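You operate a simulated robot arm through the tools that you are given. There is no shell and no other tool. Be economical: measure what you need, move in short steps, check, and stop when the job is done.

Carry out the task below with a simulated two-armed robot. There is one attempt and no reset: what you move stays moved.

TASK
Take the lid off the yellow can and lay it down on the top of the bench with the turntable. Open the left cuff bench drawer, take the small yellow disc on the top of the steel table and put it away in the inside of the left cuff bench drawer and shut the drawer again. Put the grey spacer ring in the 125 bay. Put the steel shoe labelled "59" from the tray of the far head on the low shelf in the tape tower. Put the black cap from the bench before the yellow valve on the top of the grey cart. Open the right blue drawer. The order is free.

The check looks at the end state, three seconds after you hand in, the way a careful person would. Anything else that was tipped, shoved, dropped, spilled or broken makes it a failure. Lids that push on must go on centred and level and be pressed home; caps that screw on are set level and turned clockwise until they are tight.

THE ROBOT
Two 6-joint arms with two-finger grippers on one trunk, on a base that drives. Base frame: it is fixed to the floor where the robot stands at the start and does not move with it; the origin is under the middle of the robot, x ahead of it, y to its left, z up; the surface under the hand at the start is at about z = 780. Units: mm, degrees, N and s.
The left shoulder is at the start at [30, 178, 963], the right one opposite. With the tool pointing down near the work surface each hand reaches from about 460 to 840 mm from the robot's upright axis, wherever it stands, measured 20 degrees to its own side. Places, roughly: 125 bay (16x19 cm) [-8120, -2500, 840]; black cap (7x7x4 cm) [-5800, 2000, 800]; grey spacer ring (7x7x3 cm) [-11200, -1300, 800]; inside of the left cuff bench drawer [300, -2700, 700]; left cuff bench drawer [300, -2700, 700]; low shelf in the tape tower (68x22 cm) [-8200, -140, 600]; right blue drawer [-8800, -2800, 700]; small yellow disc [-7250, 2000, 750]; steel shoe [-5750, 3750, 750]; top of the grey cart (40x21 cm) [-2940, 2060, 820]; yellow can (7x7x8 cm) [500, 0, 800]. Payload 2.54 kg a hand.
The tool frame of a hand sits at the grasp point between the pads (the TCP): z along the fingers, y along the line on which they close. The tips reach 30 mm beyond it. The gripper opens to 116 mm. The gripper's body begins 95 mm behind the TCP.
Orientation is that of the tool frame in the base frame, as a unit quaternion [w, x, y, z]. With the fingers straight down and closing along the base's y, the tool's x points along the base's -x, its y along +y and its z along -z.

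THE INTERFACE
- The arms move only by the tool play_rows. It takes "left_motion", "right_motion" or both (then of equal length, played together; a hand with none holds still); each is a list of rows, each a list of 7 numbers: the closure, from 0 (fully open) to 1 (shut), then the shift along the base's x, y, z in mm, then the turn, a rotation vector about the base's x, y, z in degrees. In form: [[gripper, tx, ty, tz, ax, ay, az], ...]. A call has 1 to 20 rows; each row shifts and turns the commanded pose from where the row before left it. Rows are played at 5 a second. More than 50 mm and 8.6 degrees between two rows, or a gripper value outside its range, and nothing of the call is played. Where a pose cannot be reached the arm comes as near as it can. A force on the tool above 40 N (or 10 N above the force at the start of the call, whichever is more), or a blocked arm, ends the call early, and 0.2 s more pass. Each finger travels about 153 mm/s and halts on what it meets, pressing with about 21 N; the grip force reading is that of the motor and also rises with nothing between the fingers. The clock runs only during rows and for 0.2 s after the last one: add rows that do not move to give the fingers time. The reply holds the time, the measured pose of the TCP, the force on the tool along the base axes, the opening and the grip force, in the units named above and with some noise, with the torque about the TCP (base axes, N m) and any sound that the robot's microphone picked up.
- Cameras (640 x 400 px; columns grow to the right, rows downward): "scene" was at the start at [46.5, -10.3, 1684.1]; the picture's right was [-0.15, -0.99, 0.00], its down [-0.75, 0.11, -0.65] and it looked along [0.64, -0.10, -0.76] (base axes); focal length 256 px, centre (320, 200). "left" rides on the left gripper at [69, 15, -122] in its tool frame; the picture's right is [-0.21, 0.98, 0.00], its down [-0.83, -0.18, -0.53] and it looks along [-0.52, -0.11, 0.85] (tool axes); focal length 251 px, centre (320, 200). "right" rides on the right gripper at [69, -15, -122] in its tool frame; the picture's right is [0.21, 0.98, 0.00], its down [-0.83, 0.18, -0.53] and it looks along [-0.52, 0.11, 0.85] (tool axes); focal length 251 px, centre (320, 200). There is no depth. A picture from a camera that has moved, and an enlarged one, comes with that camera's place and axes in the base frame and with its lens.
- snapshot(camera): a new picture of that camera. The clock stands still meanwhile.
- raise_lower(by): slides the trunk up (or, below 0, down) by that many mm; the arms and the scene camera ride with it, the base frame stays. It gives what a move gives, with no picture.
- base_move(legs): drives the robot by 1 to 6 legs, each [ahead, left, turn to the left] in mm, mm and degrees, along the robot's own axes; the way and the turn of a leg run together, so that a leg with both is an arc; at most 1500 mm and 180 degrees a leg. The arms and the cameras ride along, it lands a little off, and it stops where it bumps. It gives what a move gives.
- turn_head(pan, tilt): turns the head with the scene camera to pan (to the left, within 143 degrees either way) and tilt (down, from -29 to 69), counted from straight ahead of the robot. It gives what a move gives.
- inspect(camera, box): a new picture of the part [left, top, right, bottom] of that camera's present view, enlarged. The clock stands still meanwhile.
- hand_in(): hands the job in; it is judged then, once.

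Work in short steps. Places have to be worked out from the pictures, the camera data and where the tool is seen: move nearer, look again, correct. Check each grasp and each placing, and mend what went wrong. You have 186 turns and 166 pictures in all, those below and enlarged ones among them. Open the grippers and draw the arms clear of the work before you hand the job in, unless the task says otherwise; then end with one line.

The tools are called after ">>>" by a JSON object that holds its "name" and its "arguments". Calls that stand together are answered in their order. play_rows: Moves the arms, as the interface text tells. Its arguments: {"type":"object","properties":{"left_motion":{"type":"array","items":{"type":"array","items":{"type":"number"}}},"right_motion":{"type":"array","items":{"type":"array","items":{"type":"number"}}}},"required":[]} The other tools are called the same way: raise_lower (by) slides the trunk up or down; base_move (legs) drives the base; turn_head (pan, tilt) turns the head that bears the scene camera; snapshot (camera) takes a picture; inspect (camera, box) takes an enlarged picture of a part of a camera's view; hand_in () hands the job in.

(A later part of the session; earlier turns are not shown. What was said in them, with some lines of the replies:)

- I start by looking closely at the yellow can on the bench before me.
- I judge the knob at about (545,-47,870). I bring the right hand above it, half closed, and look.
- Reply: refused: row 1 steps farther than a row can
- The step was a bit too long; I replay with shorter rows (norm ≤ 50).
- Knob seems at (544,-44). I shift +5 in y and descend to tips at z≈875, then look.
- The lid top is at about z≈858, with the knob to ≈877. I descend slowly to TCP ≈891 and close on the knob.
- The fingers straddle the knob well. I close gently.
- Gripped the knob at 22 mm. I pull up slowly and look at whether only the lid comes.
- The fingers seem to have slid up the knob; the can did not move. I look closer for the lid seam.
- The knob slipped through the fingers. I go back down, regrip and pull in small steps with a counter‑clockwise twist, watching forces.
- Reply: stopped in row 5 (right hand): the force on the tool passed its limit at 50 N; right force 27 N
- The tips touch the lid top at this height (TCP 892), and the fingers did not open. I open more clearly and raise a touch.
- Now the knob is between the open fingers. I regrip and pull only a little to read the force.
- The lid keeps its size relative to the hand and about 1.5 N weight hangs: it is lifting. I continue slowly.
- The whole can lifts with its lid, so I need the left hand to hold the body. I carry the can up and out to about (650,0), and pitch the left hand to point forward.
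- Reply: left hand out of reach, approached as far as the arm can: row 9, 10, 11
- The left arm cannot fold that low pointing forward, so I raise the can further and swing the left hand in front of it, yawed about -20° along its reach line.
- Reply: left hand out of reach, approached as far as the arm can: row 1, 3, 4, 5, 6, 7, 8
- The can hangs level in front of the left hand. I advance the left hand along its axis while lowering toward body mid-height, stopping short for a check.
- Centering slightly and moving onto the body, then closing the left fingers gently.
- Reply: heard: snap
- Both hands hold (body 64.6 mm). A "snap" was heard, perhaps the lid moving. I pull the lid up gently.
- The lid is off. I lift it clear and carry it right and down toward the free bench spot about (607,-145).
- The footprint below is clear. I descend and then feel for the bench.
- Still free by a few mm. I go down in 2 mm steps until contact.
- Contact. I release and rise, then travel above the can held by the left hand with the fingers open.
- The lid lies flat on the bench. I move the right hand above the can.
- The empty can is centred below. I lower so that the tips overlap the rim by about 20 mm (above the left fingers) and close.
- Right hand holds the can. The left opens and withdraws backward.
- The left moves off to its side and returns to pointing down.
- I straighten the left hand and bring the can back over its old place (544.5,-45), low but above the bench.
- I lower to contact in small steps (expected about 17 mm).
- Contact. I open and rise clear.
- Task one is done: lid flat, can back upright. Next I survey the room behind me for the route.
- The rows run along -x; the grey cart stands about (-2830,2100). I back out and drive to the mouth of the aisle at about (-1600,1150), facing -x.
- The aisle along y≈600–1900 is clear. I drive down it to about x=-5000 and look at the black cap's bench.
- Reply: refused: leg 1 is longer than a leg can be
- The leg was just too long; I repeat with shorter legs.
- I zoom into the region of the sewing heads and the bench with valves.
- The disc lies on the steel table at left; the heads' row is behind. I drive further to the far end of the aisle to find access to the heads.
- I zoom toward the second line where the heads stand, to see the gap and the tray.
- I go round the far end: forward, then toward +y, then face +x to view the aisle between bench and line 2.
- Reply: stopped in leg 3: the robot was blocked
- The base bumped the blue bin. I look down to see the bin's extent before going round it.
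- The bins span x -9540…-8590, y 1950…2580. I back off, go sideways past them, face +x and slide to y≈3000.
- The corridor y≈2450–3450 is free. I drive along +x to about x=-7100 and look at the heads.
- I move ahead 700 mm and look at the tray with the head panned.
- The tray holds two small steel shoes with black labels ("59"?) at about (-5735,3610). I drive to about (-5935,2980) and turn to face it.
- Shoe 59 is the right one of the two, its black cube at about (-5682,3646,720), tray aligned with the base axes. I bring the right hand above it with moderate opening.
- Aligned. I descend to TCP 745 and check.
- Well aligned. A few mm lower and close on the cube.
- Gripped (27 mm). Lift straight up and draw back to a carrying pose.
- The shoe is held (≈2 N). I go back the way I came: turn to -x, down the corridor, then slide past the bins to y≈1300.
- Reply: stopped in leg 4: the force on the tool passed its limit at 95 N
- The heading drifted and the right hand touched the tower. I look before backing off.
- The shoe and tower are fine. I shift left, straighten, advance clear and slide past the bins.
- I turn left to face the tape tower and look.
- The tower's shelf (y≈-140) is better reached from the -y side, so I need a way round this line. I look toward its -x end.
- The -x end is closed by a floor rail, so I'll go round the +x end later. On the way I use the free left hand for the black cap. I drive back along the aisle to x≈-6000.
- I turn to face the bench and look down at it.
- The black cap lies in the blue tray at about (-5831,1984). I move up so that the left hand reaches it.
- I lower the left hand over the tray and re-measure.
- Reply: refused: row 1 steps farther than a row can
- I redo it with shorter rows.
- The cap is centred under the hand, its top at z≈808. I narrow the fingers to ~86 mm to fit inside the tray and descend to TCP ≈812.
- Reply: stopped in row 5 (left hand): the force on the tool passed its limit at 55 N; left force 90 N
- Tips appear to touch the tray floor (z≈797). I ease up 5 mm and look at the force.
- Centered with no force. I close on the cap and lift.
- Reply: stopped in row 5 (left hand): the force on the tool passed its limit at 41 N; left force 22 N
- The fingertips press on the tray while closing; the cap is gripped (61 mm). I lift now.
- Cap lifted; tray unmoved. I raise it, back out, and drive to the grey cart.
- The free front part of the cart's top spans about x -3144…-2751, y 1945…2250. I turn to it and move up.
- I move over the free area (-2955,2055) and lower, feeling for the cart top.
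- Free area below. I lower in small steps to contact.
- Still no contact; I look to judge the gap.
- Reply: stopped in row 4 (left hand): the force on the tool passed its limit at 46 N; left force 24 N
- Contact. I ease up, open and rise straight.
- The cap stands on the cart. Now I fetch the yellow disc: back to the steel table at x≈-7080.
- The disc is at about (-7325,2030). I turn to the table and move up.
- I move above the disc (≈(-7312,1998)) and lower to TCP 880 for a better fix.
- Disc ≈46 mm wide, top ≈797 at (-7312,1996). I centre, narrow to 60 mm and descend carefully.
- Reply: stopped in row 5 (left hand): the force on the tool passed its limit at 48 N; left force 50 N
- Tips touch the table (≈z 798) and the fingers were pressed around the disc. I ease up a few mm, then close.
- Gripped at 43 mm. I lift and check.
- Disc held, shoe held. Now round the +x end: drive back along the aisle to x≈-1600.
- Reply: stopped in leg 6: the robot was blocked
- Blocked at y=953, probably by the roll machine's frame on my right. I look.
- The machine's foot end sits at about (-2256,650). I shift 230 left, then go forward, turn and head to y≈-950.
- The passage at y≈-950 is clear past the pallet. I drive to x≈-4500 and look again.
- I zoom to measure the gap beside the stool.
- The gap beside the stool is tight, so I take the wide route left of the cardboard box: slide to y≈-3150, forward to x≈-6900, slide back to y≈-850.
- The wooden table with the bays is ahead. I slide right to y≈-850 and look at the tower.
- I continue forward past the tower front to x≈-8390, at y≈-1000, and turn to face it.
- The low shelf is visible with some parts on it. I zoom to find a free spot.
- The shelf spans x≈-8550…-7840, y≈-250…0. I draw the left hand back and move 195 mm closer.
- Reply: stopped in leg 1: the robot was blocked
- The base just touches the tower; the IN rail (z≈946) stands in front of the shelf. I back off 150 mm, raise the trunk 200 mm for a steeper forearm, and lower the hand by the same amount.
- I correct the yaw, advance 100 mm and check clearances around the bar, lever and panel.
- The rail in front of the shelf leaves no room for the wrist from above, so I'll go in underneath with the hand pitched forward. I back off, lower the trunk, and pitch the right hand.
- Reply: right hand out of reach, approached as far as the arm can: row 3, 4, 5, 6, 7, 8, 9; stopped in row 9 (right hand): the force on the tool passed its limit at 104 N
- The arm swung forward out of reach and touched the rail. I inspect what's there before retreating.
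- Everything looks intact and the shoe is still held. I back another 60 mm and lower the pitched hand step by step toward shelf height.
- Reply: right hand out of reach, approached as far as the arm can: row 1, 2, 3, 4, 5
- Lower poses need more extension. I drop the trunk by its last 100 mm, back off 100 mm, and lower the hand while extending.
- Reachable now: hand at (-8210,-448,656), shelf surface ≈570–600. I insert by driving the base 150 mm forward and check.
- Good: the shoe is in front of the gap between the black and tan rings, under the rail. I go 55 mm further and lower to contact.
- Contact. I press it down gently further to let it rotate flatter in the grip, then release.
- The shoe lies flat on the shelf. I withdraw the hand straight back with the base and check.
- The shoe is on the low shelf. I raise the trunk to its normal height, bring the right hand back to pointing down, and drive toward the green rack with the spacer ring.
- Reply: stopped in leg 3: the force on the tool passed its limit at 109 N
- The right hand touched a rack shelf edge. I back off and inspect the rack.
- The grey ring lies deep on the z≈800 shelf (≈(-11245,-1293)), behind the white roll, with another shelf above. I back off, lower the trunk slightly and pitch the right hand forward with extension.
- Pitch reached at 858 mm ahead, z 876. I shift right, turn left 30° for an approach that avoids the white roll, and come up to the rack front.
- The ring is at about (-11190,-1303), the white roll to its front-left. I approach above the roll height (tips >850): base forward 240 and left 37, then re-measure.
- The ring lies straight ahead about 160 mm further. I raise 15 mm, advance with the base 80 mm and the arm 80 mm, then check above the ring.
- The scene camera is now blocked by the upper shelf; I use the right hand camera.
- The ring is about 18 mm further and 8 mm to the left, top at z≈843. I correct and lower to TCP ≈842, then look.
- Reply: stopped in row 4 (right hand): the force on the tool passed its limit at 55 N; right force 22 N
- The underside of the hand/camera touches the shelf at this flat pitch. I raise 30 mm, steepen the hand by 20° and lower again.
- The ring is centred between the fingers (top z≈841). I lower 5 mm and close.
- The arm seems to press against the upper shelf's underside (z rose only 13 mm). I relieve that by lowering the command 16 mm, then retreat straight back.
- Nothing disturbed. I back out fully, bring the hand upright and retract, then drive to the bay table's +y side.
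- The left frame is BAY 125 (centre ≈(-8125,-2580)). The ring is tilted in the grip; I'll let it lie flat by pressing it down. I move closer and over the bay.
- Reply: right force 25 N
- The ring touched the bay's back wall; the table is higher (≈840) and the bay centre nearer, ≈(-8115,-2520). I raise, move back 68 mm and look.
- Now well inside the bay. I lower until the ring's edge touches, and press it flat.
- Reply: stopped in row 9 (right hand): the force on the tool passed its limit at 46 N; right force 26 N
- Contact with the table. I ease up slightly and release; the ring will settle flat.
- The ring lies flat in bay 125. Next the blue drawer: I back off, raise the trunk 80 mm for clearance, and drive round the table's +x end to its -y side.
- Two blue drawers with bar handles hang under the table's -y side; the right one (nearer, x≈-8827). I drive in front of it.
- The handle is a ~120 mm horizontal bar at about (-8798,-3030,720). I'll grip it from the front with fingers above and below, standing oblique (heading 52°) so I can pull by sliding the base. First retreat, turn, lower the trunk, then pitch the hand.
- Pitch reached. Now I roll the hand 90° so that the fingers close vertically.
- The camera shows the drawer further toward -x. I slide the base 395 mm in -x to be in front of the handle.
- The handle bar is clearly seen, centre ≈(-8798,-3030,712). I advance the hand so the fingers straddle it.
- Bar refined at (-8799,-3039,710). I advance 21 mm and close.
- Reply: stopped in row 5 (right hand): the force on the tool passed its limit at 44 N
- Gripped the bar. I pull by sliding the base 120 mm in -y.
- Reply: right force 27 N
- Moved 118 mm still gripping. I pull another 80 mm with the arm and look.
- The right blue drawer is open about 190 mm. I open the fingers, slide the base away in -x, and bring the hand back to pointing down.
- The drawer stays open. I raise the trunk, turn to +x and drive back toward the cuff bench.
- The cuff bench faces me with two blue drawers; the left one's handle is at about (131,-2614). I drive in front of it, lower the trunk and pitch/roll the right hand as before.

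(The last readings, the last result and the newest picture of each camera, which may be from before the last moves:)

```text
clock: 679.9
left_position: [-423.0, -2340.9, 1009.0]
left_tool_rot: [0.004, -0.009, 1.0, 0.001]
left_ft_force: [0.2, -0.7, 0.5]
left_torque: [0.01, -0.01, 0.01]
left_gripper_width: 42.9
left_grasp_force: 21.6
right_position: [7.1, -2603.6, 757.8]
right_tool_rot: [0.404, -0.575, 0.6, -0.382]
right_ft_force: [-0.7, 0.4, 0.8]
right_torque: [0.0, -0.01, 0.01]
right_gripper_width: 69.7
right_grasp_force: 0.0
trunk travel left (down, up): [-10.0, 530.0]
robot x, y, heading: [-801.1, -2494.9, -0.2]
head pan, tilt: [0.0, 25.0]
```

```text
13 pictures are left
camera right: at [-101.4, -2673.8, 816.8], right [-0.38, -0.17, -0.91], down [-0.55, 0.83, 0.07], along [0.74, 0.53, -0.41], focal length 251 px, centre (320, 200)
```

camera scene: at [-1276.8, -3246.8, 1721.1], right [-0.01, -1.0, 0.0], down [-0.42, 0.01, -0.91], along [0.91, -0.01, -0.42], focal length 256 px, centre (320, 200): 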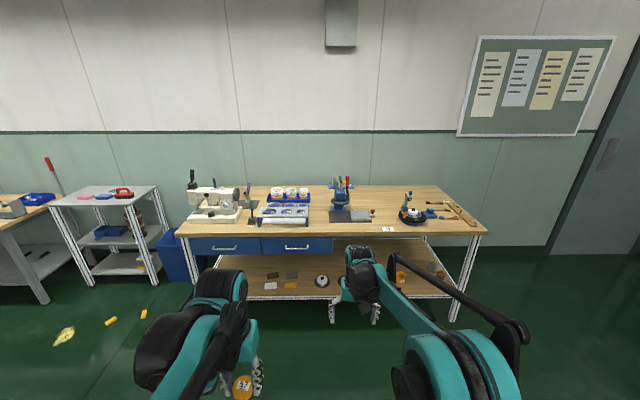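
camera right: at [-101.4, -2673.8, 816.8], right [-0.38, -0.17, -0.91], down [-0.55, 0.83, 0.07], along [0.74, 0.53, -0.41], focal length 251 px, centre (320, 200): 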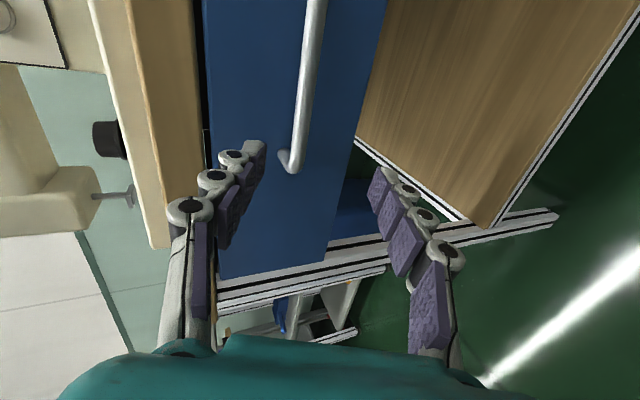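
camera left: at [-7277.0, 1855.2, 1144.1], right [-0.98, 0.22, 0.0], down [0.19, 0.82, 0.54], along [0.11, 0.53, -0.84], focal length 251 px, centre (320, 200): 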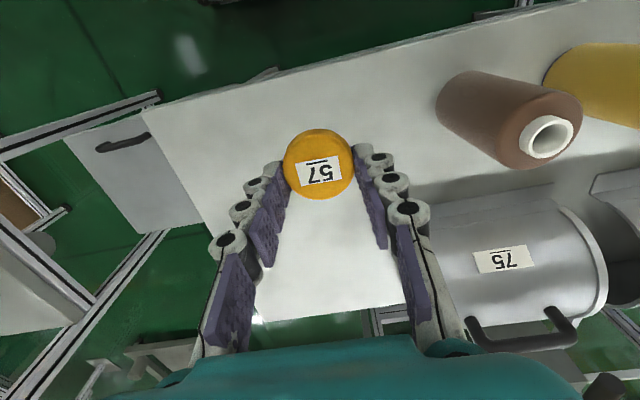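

The bar passes in front of the hand. I advance 60 mm and lower 30 mm, then refine.

>>> {"name": "play_rows", "arguments": {"right_motion": [[0.4, 20, 0, -10, 0, 0, 0], [0.4, 20, 0, -10, 0, 0, 0], [0.4, 20, 0, -10, 0, 0, 0], [0.4, 0, 0, 0, 0, 0, 0]]}}

>>> {"name": "snapshot", "arguments": {"camera": "right"}}

```text
clock: 680.9
left_position: [-423.5, -2340.0, 1008.3]
left_tool_rot: [0.005, -0.009, 1.0, 0.001]
left_ft_force: [-0.7, 0.1, -0.7]
left_torque: [0.02, 0.03, 0.03]
left_gripper_width: 42.8
left_grasp_force: 20.6
right_position: [66.8, -2603.6, 727.9]
right_tool_rot: [0.404, -0.574, 0.601, -0.382]
right_ft_force: [-5.9, -1.1, 4.4]
right_torque: [0.05, -0.36, 0.02]
right_gripper_width: 73.6
right_grasp_force: 2.0
trunk travel left (down, up): [-10.0, 530.0]
robot x, y, heading: [-794.7, -2493.2, -0.5]
head pan, tilt: [0.0, 25.0]
```

```text
12 pictures are left
camera right: at [-41.2, -2673.2, 786.1], right [-0.38, -0.17, -0.91], down [-0.55, 0.83, 0.07], along [0.75, 0.53, -0.4], focal length 251 px, centre (320, 200)
```

right: 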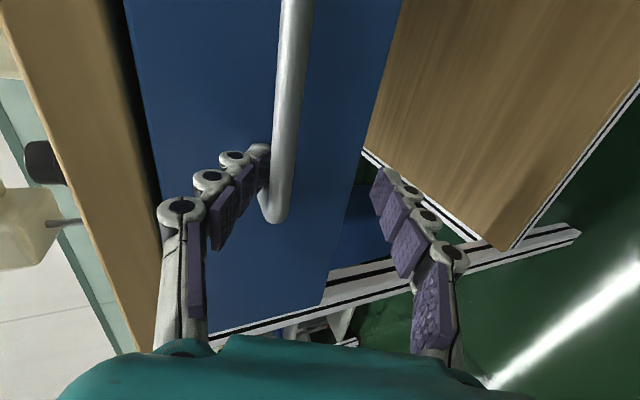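

The upper finger touches the bar: it is at x≈98, z≈747. I draw back, raise 29 mm, shift 15 mm right and advance again, then close.

>>> {"name": "play_rows", "arguments": {"right_motion": [[0.4, -20, 0, 0, 0, 0, 0], [0.4, -8, -8, 15, 0, 0, 0], [0.4, 0, -7, 14, 0, 0, 0], [0.4, 16, 0, 0, 0, 0, 0], [0.4, 16, 0, 0, 0, 0, 0], [0.4, 10, 0, 0, 0, 0, 0], [0.4, 0, 0, 0, 0, 0, 0]]}}

>>> {"name": "snapshot", "arguments": {"camera": "right"}}

```text
clock: 682.5
left_position: [-422.8, -2341.5, 1007.8]
left_tool_rot: [0.006, -0.009, 1.0, 0.002]
left_ft_force: [0.1, 0.9, -0.8]
left_torque: [0.01, 0.03, -0.04]
left_gripper_width: 42.7
left_grasp_force: 21.3
right_position: [81.2, -2618.9, 756.3]
right_tool_rot: [0.404, -0.573, 0.602, -0.382]
right_ft_force: [-0.7, 0.2, 0.2]
right_torque: [0.01, -0.01, 0.05]
right_gripper_width: 73.6
right_grasp_force: 0.6
trunk travel left (down, up): [-10.0, 530.0]
robot x, y, heading: [-797.4, -2495.9, -0.4]
head pan, tilt: [0.0, 25.0]
```

```text
11 pictures are left
camera right: at [-26.9, -2689.3, 815.1], right [-0.38, -0.17, -0.91], down [-0.55, 0.83, 0.08], along [0.75, 0.53, -0.4], focal length 251 px, centre (320, 200)
```

right: 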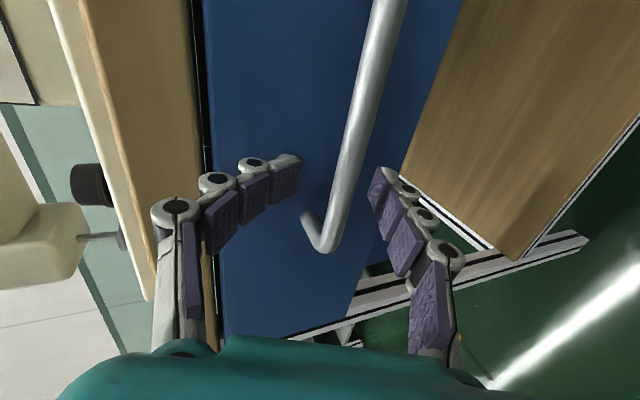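

The bar is between the fingers. I close on it.

>>> {"name": "play_rows", "arguments": {"right_motion": [[0.55, 0, 0, 0, 0, 0, 0], [0.7, 0, 0, -1, 0, 0, 0], [0.85, 0, 0, -1, 0, 0, 0], [1, 0, 0, 0, 0, 0, 0], [1, 0, 0, 0, 0, 0, 0]]}}

```text
clock: 683.5
left_position: [-422.4, -2340.8, 1006.8]
left_tool_rot: [0.004, -0.008, 1.0, 0.002]
left_ft_force: [0.2, -0.2, -0.9]
left_torque: [0.03, -0.01, -0.02]
left_gripper_width: 42.8
left_grasp_force: 21.0
right_position: [79.5, -2619.5, 746.5]
right_tool_rot: [0.397, -0.579, 0.604, -0.377]
right_ft_force: [-16.6, 2.6, -28.9]
right_torque: [-0.85, -0.22, 0.03]
right_gripper_width: 12.2
right_grasp_force: 37.4
trunk travel left (down, up): [-10.0, 530.0]
robot x, y, heading: [-798.2, -2494.0, -0.7]
head pan, tilt: [0.0, 25.0]
stopped in row 4 (right hand): the force on the tool passed its limit at 48 N (the readings are from after the stop); the commanded pose is now the measured one
```

Gripped (12 mm). I pull the drawer by backing the base 220 mm.

>>> {"name": "base_move", "arguments": {"legs": [[-220, 0, 0]]}}

>>> {"name": "turn_head", "arguments": {"pan": -5, "tilt": 42}}

>>> {"name": "snapshot", "arguments": {"camera": "scene"}}

```text
clock: 685.0
left_position: [-599.6, -2341.2, 1007.9]
left_tool_rot: [0.005, -0.008, 1.0, 0.002]
left_ft_force: [0.3, -0.4, -0.8]
left_torque: [0.01, -0.02, 0.01]
left_gripper_width: 42.8
left_grasp_force: 21.0
right_position: [-99.0, -2619.4, 745.2]
right_tool_rot: [0.396, -0.577, 0.607, -0.377]
right_ft_force: [-3.3, -0.8, -10.3]
right_torque: [-0.65, -0.08, 0.38]
right_gripper_width: 11.0
right_grasp_force: 36.7
trunk travel left (down, up): [-10.0, 530.0]
robot x, y, heading: [-977.2, -2494.0, -0.5]
head pan, tilt: [0.0, 25.0]
stopped in leg 1: the force on the tool passed its limit at 45 N (the readings are from after the stop); the commanded pose is now the measured one
```

```text
clock: 685.8
left_position: [-598.7, -2338.6, 1008.6]
left_tool_rot: [0.004, -0.008, 1.0, 0.002]
left_ft_force: [-0.2, 0.2, 0.7]
left_torque: [-0.01, 0.02, 0.02]
left_gripper_width: 42.9
left_grasp_force: 21.4
right_position: [-99.1, -2619.9, 745.5]
right_tool_rot: [0.396, -0.577, 0.606, -0.377]
right_ft_force: [-3.2, 0.4, -17.3]
right_torque: [-0.73, -0.17, 0.14]
right_gripper_width: 10.8
right_grasp_force: 37.0
trunk travel left (down, up): [-10.0, 530.0]
robot x, y, heading: [-975.4, -2492.8, -0.5]
head pan, tilt: [-5.0, 42.0]
```

```text
10 pictures are left
camera scene: at [-920.0, -2499.0, 1529.8], right [-0.1, -1.0, 0.0], down [-0.67, 0.07, -0.74], along [0.74, -0.07, -0.67], focal length 256 px, centre (320, 200)
```

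scene: 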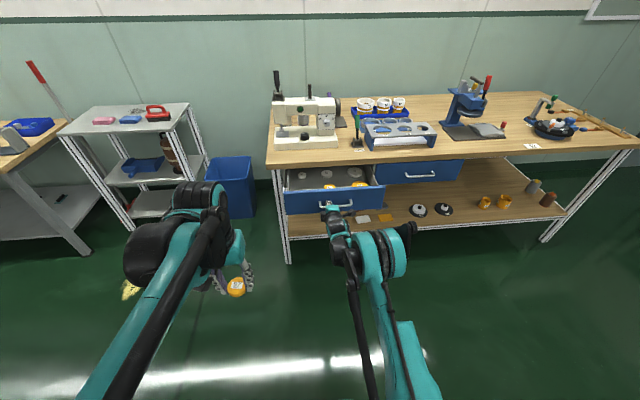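

The left drawer is open ~178 mm (its stop). I inspect the inside for a free spot and release the handle.

>>> {"name": "inspect", "arguments": {"camera": "scene", "box": [270, 140, 400, 230]}}

>>> {"name": "play_rows", "arguments": {"right_motion": [[0.7, 0, 0, 0, 0, 0, 0], [0.4, 0, 0, 0, 0, 0, 0], [0.4, 0, 0, 0, 0, 0, 0]]}}

>>> {"name": "base_move", "arguments": {"legs": [[-150, 0, 0]]}}

```text
4.44 times, centred on (335, 185) of scene
camera zoom: at [-920.0, -2499.0, 1529.8], right [-0.1, -1.0, 0.0], down [-0.67, 0.07, -0.74], along [0.74, -0.07, -0.67], focal length 1138 px, centre (253, 267)
```

zoom: 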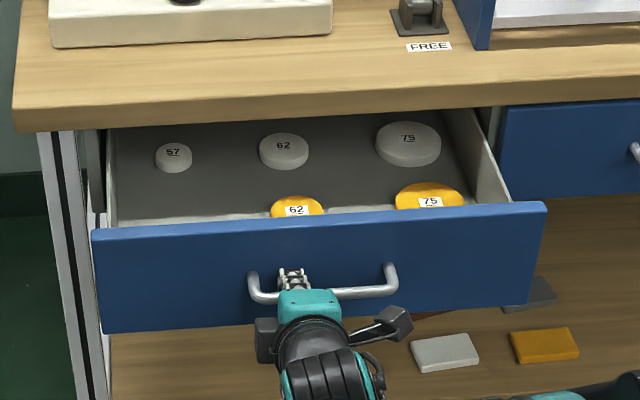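

```text
clock: 686.6
left_position: [-599.7, -2339.9, 1008.1]
left_tool_rot: [0.005, -0.007, 1.0, 0.002]
left_ft_force: [-0.8, -0.3, -0.3]
left_torque: [0.01, -0.03, -0.02]
left_gripper_width: 42.9
left_grasp_force: 21.5
right_position: [-98.8, -2619.2, 747.8]
right_tool_rot: [0.397, -0.577, 0.606, -0.377]
right_ft_force: [-2.5, -0.5, 0.7]
right_torque: [0.03, -0.04, 0.02]
right_gripper_width: 73.3
right_grasp_force: 0.2
trunk travel left (down, up): [-10.0, 530.0]
robot x, y, heading: [-973.4, -2489.3, -0.7]
head pan, tilt: [-5.0, 42.0]
```

```text
clock: 687.9
left_position: [-749.3, -2338.5, 1009.6]
left_tool_rot: [0.005, -0.007, 1.0, 0.002]
left_ft_force: [-0.6, -0.1, 0.2]
left_torque: [0.0, -0.02, 0.02]
left_gripper_width: 42.5
left_grasp_force: 20.4
right_position: [-247.5, -2619.3, 749.1]
right_tool_rot: [0.396, -0.577, 0.606, -0.378]
right_ft_force: [-1.4, 0.3, 0.7]
right_torque: [-0.03, -0.02, 0.0]
right_gripper_width: 69.4
right_grasp_force: 0.0
trunk travel left (down, up): [-10.0, 530.0]
robot x, y, heading: [-1125.9, -2487.6, -0.8]
head pan, tilt: [-5.0, 42.0]
```

Free spot: front-left of the drawer, where yellow 57 is missing. I bring the right hand back to pointing down and retract it, then raise the trunk.

>>> {"name": "play_rows", "arguments": {"right_motion": [[0.2, 0, 0, 0, 7.97, 0, -3.22], [0, 0, 0, 0, 7.97, 0, -3.22], [0, 0, 0, 0, 7.97, 0, -3.22], [0, 0, 0, 0, 7.97, 0, -3.22], [0, 0, 0, 0, 7.97, 0, -3.22], [0, 0, 0, 0, 7.97, 0, -3.22], [0, 0, 0, 0, 7.97, 0, -3.22], [0, 0, 0, 0, 7.97, 0, -3.22], [0, 0, 0, 0, 7.97, 0, -3.22], [0, 0, 0, 0, 7.97, 0, -3.22], [0, 0, 0, 0, 2.5, 0, -1], [0, -28, 0, 17, 0, 8.5, 0], [0, -28, 0, 17, 0, 8.5, 0], [0, -28, 0, 17, 0, 8.5, 0], [0, -28, 0, 17, 0, 8.5, 0], [0, -28, 0, 17, 0, 8.5, 0], [0, -28, 0, 17, 0, 8.5, 0], [0, -28, 0, 17, 0, 8.5, 0], [0, -28, 0, 17, 0, 8.5, 0], [0, -30, -10, 0, 0, 0, 0]]}}

>>> {"name": "raise_lower", "arguments": {"by": 165}}

>>> {"name": "play_rows", "arguments": {"right_motion": [[0, -40, -10, 5, 0, 0, 0], [0, -40, -10, 5, 0, 0, 0], [0, -20, -10, 5, 0, 0, 0], [0, 0, 0, 0, 0, 0, 0], [0, 0, 0, 0, 0, 0, 0]], "left_motion": [[0.8, 40, 7, -20, 0, 0, 0], [0.8, 40, 7, -20, 0, 0, 0], [0.8, 40, 7, -20, 0, 0, 0], [0.8, 40, 7, -20, 0, 0, 0], [0.8, 40, 1, -20, 0, 0, 0]]}}

```text
clock: 692.1
left_position: [-750.7, -2338.7, 1008.5]
left_tool_rot: [0.006, -0.006, 1.0, 0.002]
left_ft_force: [-0.5, -0.9, -1.4]
left_torque: [0.01, -0.01, 0.01]
left_gripper_width: 42.7
left_grasp_force: 21.4
right_position: [-504.8, -2629.2, 884.0]
right_tool_rot: [-0.001, 0.012, 1.0, 0.014]
right_ft_force: [-0.8, -0.1, -0.3]
right_torque: [0.01, 0.0, -0.03]
right_gripper_width: 116.0
right_grasp_force: 0.1
trunk travel left (down, up): [-10.0, 530.0]
robot x, y, heading: [-1127.4, -2489.3, -0.7]
head pan, tilt: [-5.0, 42.0]
```

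```text
clock: 694.0
left_position: [-749.5, -2338.9, 1173.2]
left_tool_rot: [0.005, -0.007, 1.0, 0.001]
left_ft_force: [-0.3, 0.4, -0.9]
left_torque: [0.0, 0.0, 0.01]
left_gripper_width: 42.8
left_grasp_force: 21.0
right_position: [-504.7, -2629.3, 1047.3]
right_tool_rot: [-0.001, 0.013, 1.0, 0.014]
right_ft_force: [-0.1, 0.1, 0.3]
right_torque: [-0.02, 0.01, 0.01]
right_gripper_width: 115.9
right_grasp_force: 0.1
trunk travel left (down, up): [-175.0, 365.0]
robot x, y, heading: [-1126.2, -2492.3, -0.9]
head pan, tilt: [-5.0, 42.0]
```

```text
clock: 695.2
left_position: [-548.3, -2307.3, 1073.1]
left_tool_rot: [0.005, -0.007, 1.0, 0.002]
left_ft_force: [0.8, 0.2, -0.7]
left_torque: [0.0, 0.06, 0.04]
left_gripper_width: 42.7
left_grasp_force: 20.9
right_position: [-601.1, -2658.8, 1063.5]
right_tool_rot: [-0.002, 0.013, 1.0, 0.014]
right_ft_force: [0.3, -0.7, -0.1]
right_torque: [0.02, 0.0, -0.01]
right_gripper_width: 116.2
right_grasp_force: 0.0
trunk travel left (down, up): [-175.0, 365.0]
robot x, y, heading: [-1125.9, -2487.9, -0.9]
head pan, tilt: [-5.0, 42.0]
```

I drive so the left hand is above the drawer's free spot, then check with the left camera.

>>> {"name": "base_move", "arguments": {"legs": [[600, -195, 0.9]]}}

>>> {"name": "snapshot", "arguments": {"camera": "left"}}

```text
clock: 698.8
left_position: [56.7, -2503.2, 1074.4]
left_tool_rot: [0.004, -0.015, 1.0, 0.002]
left_ft_force: [0.5, -0.5, -0.3]
left_torque: [0.02, 0.02, 0.02]
left_gripper_width: 42.9
left_grasp_force: 21.1
right_position: [10.9, -2854.7, 1064.3]
right_tool_rot: [-0.002, 0.006, 1.0, 0.013]
right_ft_force: [0.4, -0.1, 0.5]
right_torque: [0.04, 0.05, 0.01]
right_gripper_width: 115.9
right_grasp_force: 0.0
trunk travel left (down, up): [-175.0, 365.0]
robot x, y, heading: [-512.5, -2689.5, 0.0]
head pan, tilt: [-5.0, 42.0]
```

```text
8 pictures are left
camera left: at [-12.9, -2490.0, 1194.9], right [0.19, 0.98, 0.0], down [0.83, -0.16, 0.54], along [0.53, -0.1, -0.84], focal length 251 px, centre (320, 200)
```

left: 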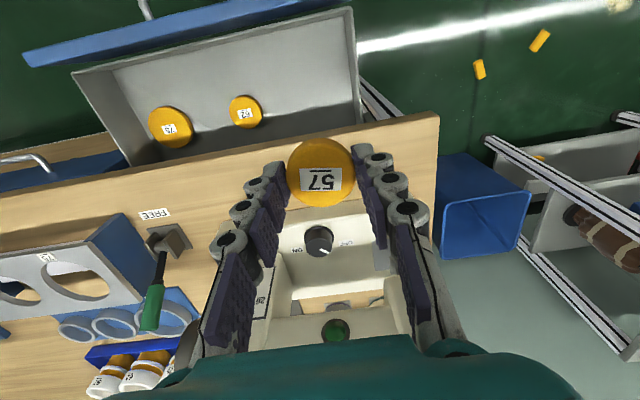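

The free spot is right below. I lower into the drawer to TCP ≈762 and check.

>>> {"name": "play_rows", "arguments": {"left_motion": [[0.8, -1, -5, -40, 0, 0, 0], [0.8, 0, -4, -45, 0, 0, 0], [0.8, 0, 0, -48, 0, 0, 0], [0.8, 0, 0, -48, 0, 0, 0], [0.8, 0, 0, -48, 0, 0, 0], [0.8, 0, 0, -45, 0, 0, 0], [0.8, 0, 0, -30, 0, 0, 0], [0.8, 0, 0, -8, 0, 0, 0], [0.8, 0, 0, 0, 0, 0, 0]]}}

>>> {"name": "snapshot", "arguments": {"camera": "scene"}}

```text
clock: 700.8
left_position: [56.2, -2513.9, 763.9]
left_tool_rot: [0.005, -0.014, 1.0, 0.001]
left_ft_force: [0.5, 0.1, -0.2]
left_torque: [0.01, -0.02, 0.01]
left_gripper_width: 42.7
left_grasp_force: 20.8
right_position: [11.5, -2852.1, 1064.5]
right_tool_rot: [-0.001, 0.006, 1.0, 0.014]
right_ft_force: [-0.8, 0.2, 0.0]
right_torque: [0.0, 0.04, 0.01]
right_gripper_width: 115.8
right_grasp_force: 0.1
trunk travel left (down, up): [-175.0, 365.0]
robot x, y, heading: [-512.1, -2693.4, -0.0]
head pan, tilt: [-5.0, 42.0]
```

```text
7 pictures are left
camera scene: at [-460.7, -2698.1, 1694.9], right [-0.09, -1.0, 0.0], down [-0.67, 0.06, -0.74], along [0.74, -0.06, -0.67], focal length 256 px, centre (320, 200)
```

scene: 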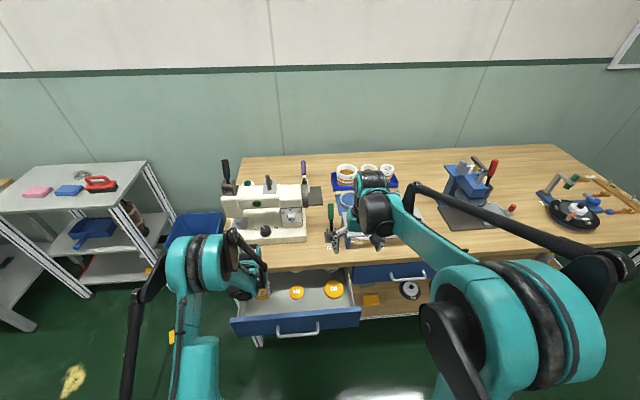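

The hand is inside the drawer with clearance. I lower to contact in small steps.

>>> {"name": "play_rows", "arguments": {"left_motion": [[0.8, 0, 0, -8, 0, 0, 0], [0.8, 0, 0, -8, 0, 0, 0], [0.8, 0, 0, -5, 0, 0, 0], [0.8, 0, 0, -4, 0, 0, 0], [0.8, 0, 0, -4, 0, 0, 0], [0.8, 0, 0, -3, 0, 0, 0], [0.8, 0, 0, -3, 0, 0, 0], [0.8, 0, 0, -3, 0, 0, 0], [0.8, 0, 0, -3, 0, 0, 0]]}}

```text
clock: 702.8
left_position: [54.7, -2512.1, 723.4]
left_tool_rot: [0.005, -0.013, 1.0, 0.001]
left_ft_force: [-0.7, 0.0, 25.5]
left_torque: [0.0, -0.08, -0.01]
left_gripper_width: 43.4
left_grasp_force: 21.0
right_position: [9.3, -2853.5, 1065.3]
right_tool_rot: [0.0, 0.006, 1.0, 0.013]
right_ft_force: [-0.5, -0.5, -0.2]
right_torque: [0.02, -0.03, 0.04]
right_gripper_width: 116.1
right_grasp_force: 0.0
trunk travel left (down, up): [-175.0, 365.0]
robot x, y, heading: [-515.8, -2689.4, 0.1]
head pan, tilt: [-5.0, 42.0]
```

Contact with the drawer bottom at 723. I ease up, release, and rise straight out.

>>> {"name": "play_rows", "arguments": {"left_motion": [[0.8, 0, 0, 3, 0, 0, 0], [0.6, 0, 0, 0, 0, 0, 0], [0.5, 0, 0, 0, 0, 0, 0], [0.5, 0, 0, 0, 0, 0, 0], [0.5, 0, 0, 20, 0, 0, 0], [0.5, 0, 0, 40, 0, 0, 0], [0.5, 0, 0, 45, 0, 0, 0], [0.5, 0, 0, 48, 0, 0, 0], [0.5, 0, 0, 48, 0, 0, 0], [0.5, 0, 0, 48, 0, 0, 0], [0.5, 0, 0, 48, 0, 0, 0], [0.5, 0, 0, 40, 0, 0, 0], [0.5, 0, 0, 0, 0, 0, 0]]}}

>>> {"name": "snapshot", "arguments": {"camera": "left"}}

```text
clock: 705.6
left_position: [59.5, -2512.0, 1060.4]
left_tool_rot: [0.004, -0.014, 1.0, 0.002]
left_ft_force: [-0.5, -0.7, 0.4]
left_torque: [0.01, -0.02, -0.05]
left_gripper_width: 58.1
left_grasp_force: 0.1
right_position: [11.5, -2852.7, 1064.0]
right_tool_rot: [-0.001, 0.006, 1.0, 0.014]
right_ft_force: [0.5, 0.4, -0.2]
right_torque: [0.0, 0.01, 0.01]
right_gripper_width: 115.9
right_grasp_force: 0.1
trunk travel left (down, up): [-175.0, 365.0]
robot x, y, heading: [-515.5, -2692.1, 0.1]
head pan, tilt: [-5.0, 42.0]
```

```text
6 pictures are left
camera left: at [-11.5, -2500.8, 1182.0], right [0.19, 0.98, 0.0], down [0.83, -0.16, 0.54], along [0.53, -0.1, -0.84], focal length 251 px, centre (320, 200)
```

left: 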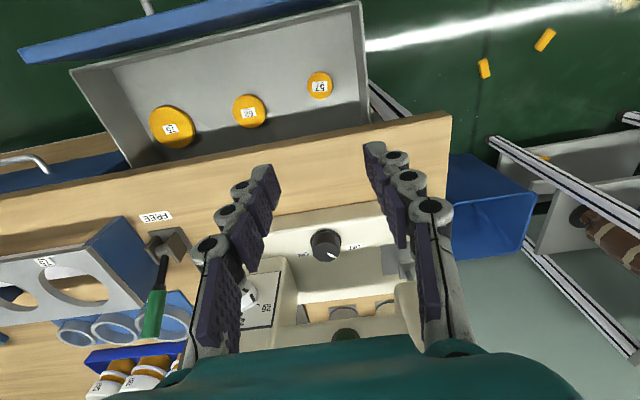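

The yellow disc "57" lies in its place in the drawer. To shut it, I back off, shift left, close the right fist and lower it in front of the handle bar.

>>> {"name": "base_move", "arguments": {"legs": [[-155, 0, 0], [0, 120, 0]]}}

>>> {"name": "play_rows", "arguments": {"right_motion": [[1, 2, 38, 0, 0, 0, 0], [1, 2, 38, 0, 0, 0, 0], [1, 0, 37, 0, 0, 0, 0], [1, 0, 0, -43, 0, 0, 0], [1, 0, 0, -43, 0, 0, 0], [1, 0, 0, -43, 0, 0, 0], [1, 0, 0, -43, 0, 0, 0], [1, 0, 0, -43, 0, 0, 0], [1, 0, 0, -43, 0, 0, 0], [1, 0, 0, -41, 0, 0, 0], [1, 0, 0, 0, 0, 0, 0]]}}

>>> {"name": "snapshot", "arguments": {"camera": "scene"}}

```text
clock: 707.9
left_position: [-100.1, -2385.3, 1060.9]
left_tool_rot: [0.005, -0.016, 1.0, 0.001]
left_ft_force: [-0.3, 0.7, -0.2]
left_torque: [-0.05, 0.0, 0.0]
left_gripper_width: 57.9
left_grasp_force: 0.1
right_position: [-146.7, -2725.1, 1062.6]
right_tool_rot: [0.0, 0.002, 1.0, 0.014]
right_ft_force: [0.4, 0.1, 0.1]
right_torque: [-0.05, 0.0, 0.03]
right_gripper_width: 116.1
right_grasp_force: 0.1
trunk travel left (down, up): [-175.0, 365.0]
robot x, y, heading: [-668.0, -2569.5, 0.3]
head pan, tilt: [-5.0, 42.0]
```

```text
clock: 710.2
left_position: [-100.3, -2386.5, 1061.2]
left_tool_rot: [0.005, -0.018, 1.0, 0.002]
left_ft_force: [0.3, 0.5, 0.1]
left_torque: [-0.03, 0.0, 0.04]
left_gripper_width: 58.0
left_grasp_force: 0.1
right_position: [-138.8, -2615.0, 763.8]
right_tool_rot: [-0.001, 0.003, 1.0, 0.013]
right_ft_force: [0.8, 0.6, 0.0]
right_torque: [0.02, -0.02, -0.03]
right_gripper_width: 0.0
right_grasp_force: 21.0
trunk travel left (down, up): [-175.0, 365.0]
robot x, y, heading: [-671.7, -2572.1, 0.1]
head pan, tilt: [-5.0, 42.0]
```

```text
5 pictures are left
camera scene: at [-618.5, -2574.4, 1695.0], right [-0.08, -1.0, 0.0], down [-0.67, 0.05, -0.74], along [0.74, -0.06, -0.67], focal length 256 px, centre (320, 200)
```

scene: 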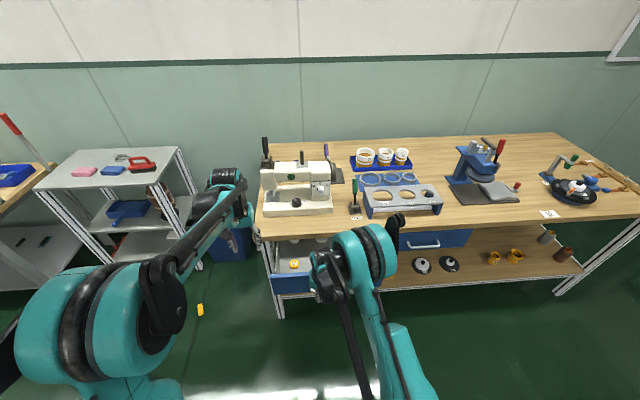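

I push the drawer shut by driving forward.

>>> {"name": "base_move", "arguments": {"legs": [[120, 0, 0], [95, 0, 0]]}}

>>> {"name": "play_rows", "arguments": {"right_motion": [[1, 4, 0, 0, 0, 0, 0], [1, 4, 0, 0, 0, 0, 0], [1, 4, 0, 0, 0, 0, 0], [1, 4, 0, 0, 0, 0, 0]]}}

```text
clock: 712.2
left_position: [93.0, -2382.4, 1060.5]
left_tool_rot: [0.004, -0.019, 1.0, 0.001]
left_ft_force: [-0.7, 1.0, -0.3]
left_torque: [-0.01, -0.01, 0.03]
left_gripper_width: 57.8
left_grasp_force: 0.1
right_position: [49.3, -2610.5, 765.3]
right_tool_rot: [-0.009, 0.001, 1.0, 0.013]
right_ft_force: [0.0, 0.8, -0.1]
right_torque: [0.02, -0.02, 0.03]
right_gripper_width: 0.1
right_grasp_force: 28.7
trunk travel left (down, up): [-175.0, 365.0]
robot x, y, heading: [-482.1, -2568.5, 0.5]
head pan, tilt: [-5.0, 42.0]
stopped in leg 2: the force on the tool passed its limit at 66 N (the readings are from after the stop); the commanded pose is now the measured one
```

```text
clock: 712.9
left_position: [90.1, -2382.8, 1061.3]
left_tool_rot: [0.005, -0.018, 1.0, 0.002]
left_ft_force: [0.2, 0.7, -0.3]
left_torque: [0.0, 0.0, -0.02]
left_gripper_width: 58.0
left_grasp_force: 0.1
right_position: [51.2, -2611.4, 765.7]
right_tool_rot: [-0.015, 0.0, 1.0, 0.013]
right_ft_force: [-12.5, -2.0, 0.4]
right_torque: [-0.03, 0.21, 0.0]
right_gripper_width: 5.8
right_grasp_force: 28.6
trunk travel left (down, up): [-175.0, 365.0]
robot x, y, heading: [-480.0, -2565.9, 0.8]
head pan, tilt: [-5.0, 42.0]
stopped in row 3 (right hand): the force on the tool passed its limit at 47 N (the readings are from after the stop); the commanded pose is now the measured one
```

I look whether the drawer is closed.

>>> {"name": "base_move", "arguments": {"legs": [[-60, 0, 0]]}}

>>> {"name": "inspect", "arguments": {"camera": "scene", "box": [220, 200, 420, 330]}}

```text
clock: 713.9
left_position: [30.4, -2384.2, 1062.3]
left_tool_rot: [0.007, -0.019, 1.0, 0.001]
left_ft_force: [-0.5, -0.5, 1.2]
left_torque: [-0.01, -0.08, 0.04]
left_gripper_width: 58.0
left_grasp_force: 0.0
right_position: [-7.2, -2612.0, 766.8]
right_tool_rot: [-0.013, 0.001, 1.0, 0.013]
right_ft_force: [-1.2, 0.3, 0.5]
right_torque: [-0.03, -0.07, 0.03]
right_gripper_width: 0.2
right_grasp_force: 28.5
trunk travel left (down, up): [-175.0, 365.0]
robot x, y, heading: [-539.5, -2569.6, 0.7]
head pan, tilt: [-5.0, 42.0]
```

```text
3.08 times, centred on (320, 265) of scene
camera zoom: at [-489.6, -2573.3, 1695.0], right [-0.08, -1.0, 0.0], down [-0.67, 0.05, -0.74], along [0.74, -0.06, -0.67], focal length 788 px, centre (320, 0)
```

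zoom: 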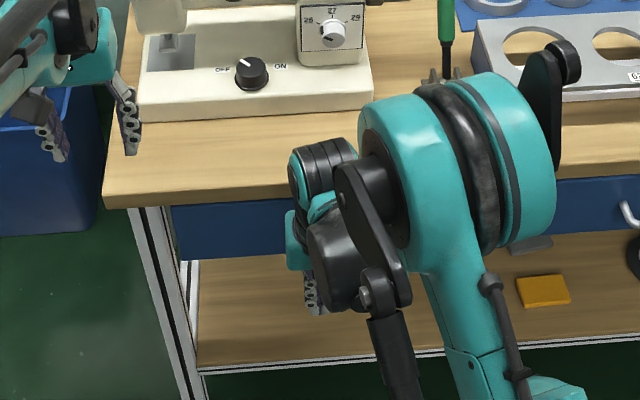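

It looks closed. I raise the right hand clear, back away and verify.

>>> {"name": "play_rows", "arguments": {"right_motion": [[1, -10, 0, 40, 0, 0, 0], [0.6, 0, 0, 45, 0, 0, 0], [0.2, 0, -10, 45, 0, 0, 0], [0, 0, -20, 45, 0, 0, 0], [0, 0, -30, 38, 0, 0, 0], [0, 0, -30, 38, 0, 0, 0], [0, 0, -30, 38, 0, 0, 0], [0, 0, 0, 0, 0, 0, 0]], "left_motion": [[0.3, 0, 0, 0, 0, 0, 0], [0, 0, 0, 0, 0, 0, 0], [0, 0, 0, 0, 0, 0, 0], [0, 0, 0, 0, 0, 0, 0], [0, 0, 0, 0, 0, 0, 0], [0, 0, 0, 0, 0, 0, 0], [0, 0, 0, 0, 0, 0, 0], [0, 0, 0, 0, 0, 0, 0]]}}

>>> {"name": "base_move", "arguments": {"legs": [[-500, 0, 0]]}}

>>> {"name": "inspect", "arguments": {"camera": "scene", "box": [220, 100, 470, 260]}}

```text
clock: 715.7
left_position: [31.8, -2384.4, 1060.8]
left_tool_rot: [0.004, -0.019, 1.0, 0.001]
left_ft_force: [0.4, 0.4, -0.3]
left_torque: [-0.02, 0.02, -0.01]
left_gripper_width: 116.0
left_grasp_force: 0.0
right_position: [-15.3, -2731.4, 1055.4]
right_tool_rot: [-0.013, 0.0, 1.0, 0.013]
right_ft_force: [0.6, -0.4, 0.1]
right_torque: [0.0, 0.0, 0.0]
right_gripper_width: 116.2
right_grasp_force: 0.1
trunk travel left (down, up): [-175.0, 365.0]
robot x, y, heading: [-538.6, -2566.5, 0.9]
head pan, tilt: [-5.0, 42.0]
```

```text
clock: 718.7
left_position: [-476.6, -2389.3, 1061.8]
left_tool_rot: [0.005, -0.018, 1.0, 0.002]
left_ft_force: [-0.4, 0.5, -0.4]
left_torque: [0.0, -0.03, 0.02]
left_gripper_width: 116.1
left_grasp_force: 0.1
right_position: [-523.5, -2737.3, 1056.1]
right_tool_rot: [-0.013, 0.001, 1.0, 0.014]
right_ft_force: [-0.6, 0.1, -0.6]
right_torque: [0.01, -0.01, 0.0]
right_gripper_width: 116.3
right_grasp_force: 0.0
trunk travel left (down, up): [-175.0, 365.0]
robot x, y, heading: [-1050.6, -2572.2, 0.3]
head pan, tilt: [-5.0, 42.0]
```

```text
2.50 times, centred on (345, 180) of scene
camera zoom: at [-994.9, -2578.1, 1694.9], right [-0.08, -1.0, 0.0], down [-0.67, 0.05, -0.74], along [0.74, -0.06, -0.67], focal length 640 px, centre (258, 250)
```

zoom: 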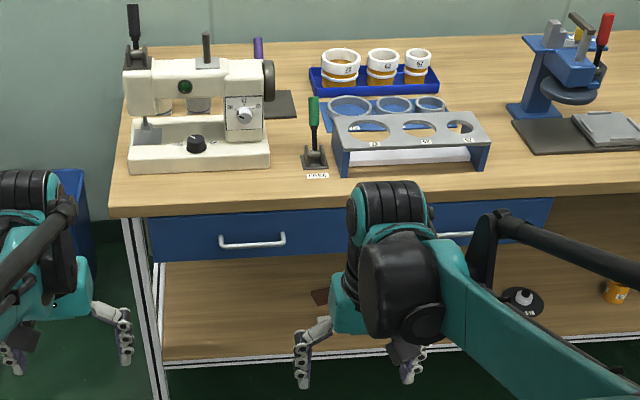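

The left cuff drawer is shut and in line with its neighbour. Grippers are open and the arms are clear of the work, so I hand in.

>>> {"name": "hand_in", "arguments": {}}

```text
The job is handed in.
```

All six parts of the task are done and handed in. The steel shoe lies on its side on the low shelf rather than upright, because the rail in front of the shelf blocked a placement from above. While driving, the base or right hand bumped the blue bin, two tape-tower frames, a roll machine's foot and the green rack, and I saw nothing knocked over or out of place in the pictures.
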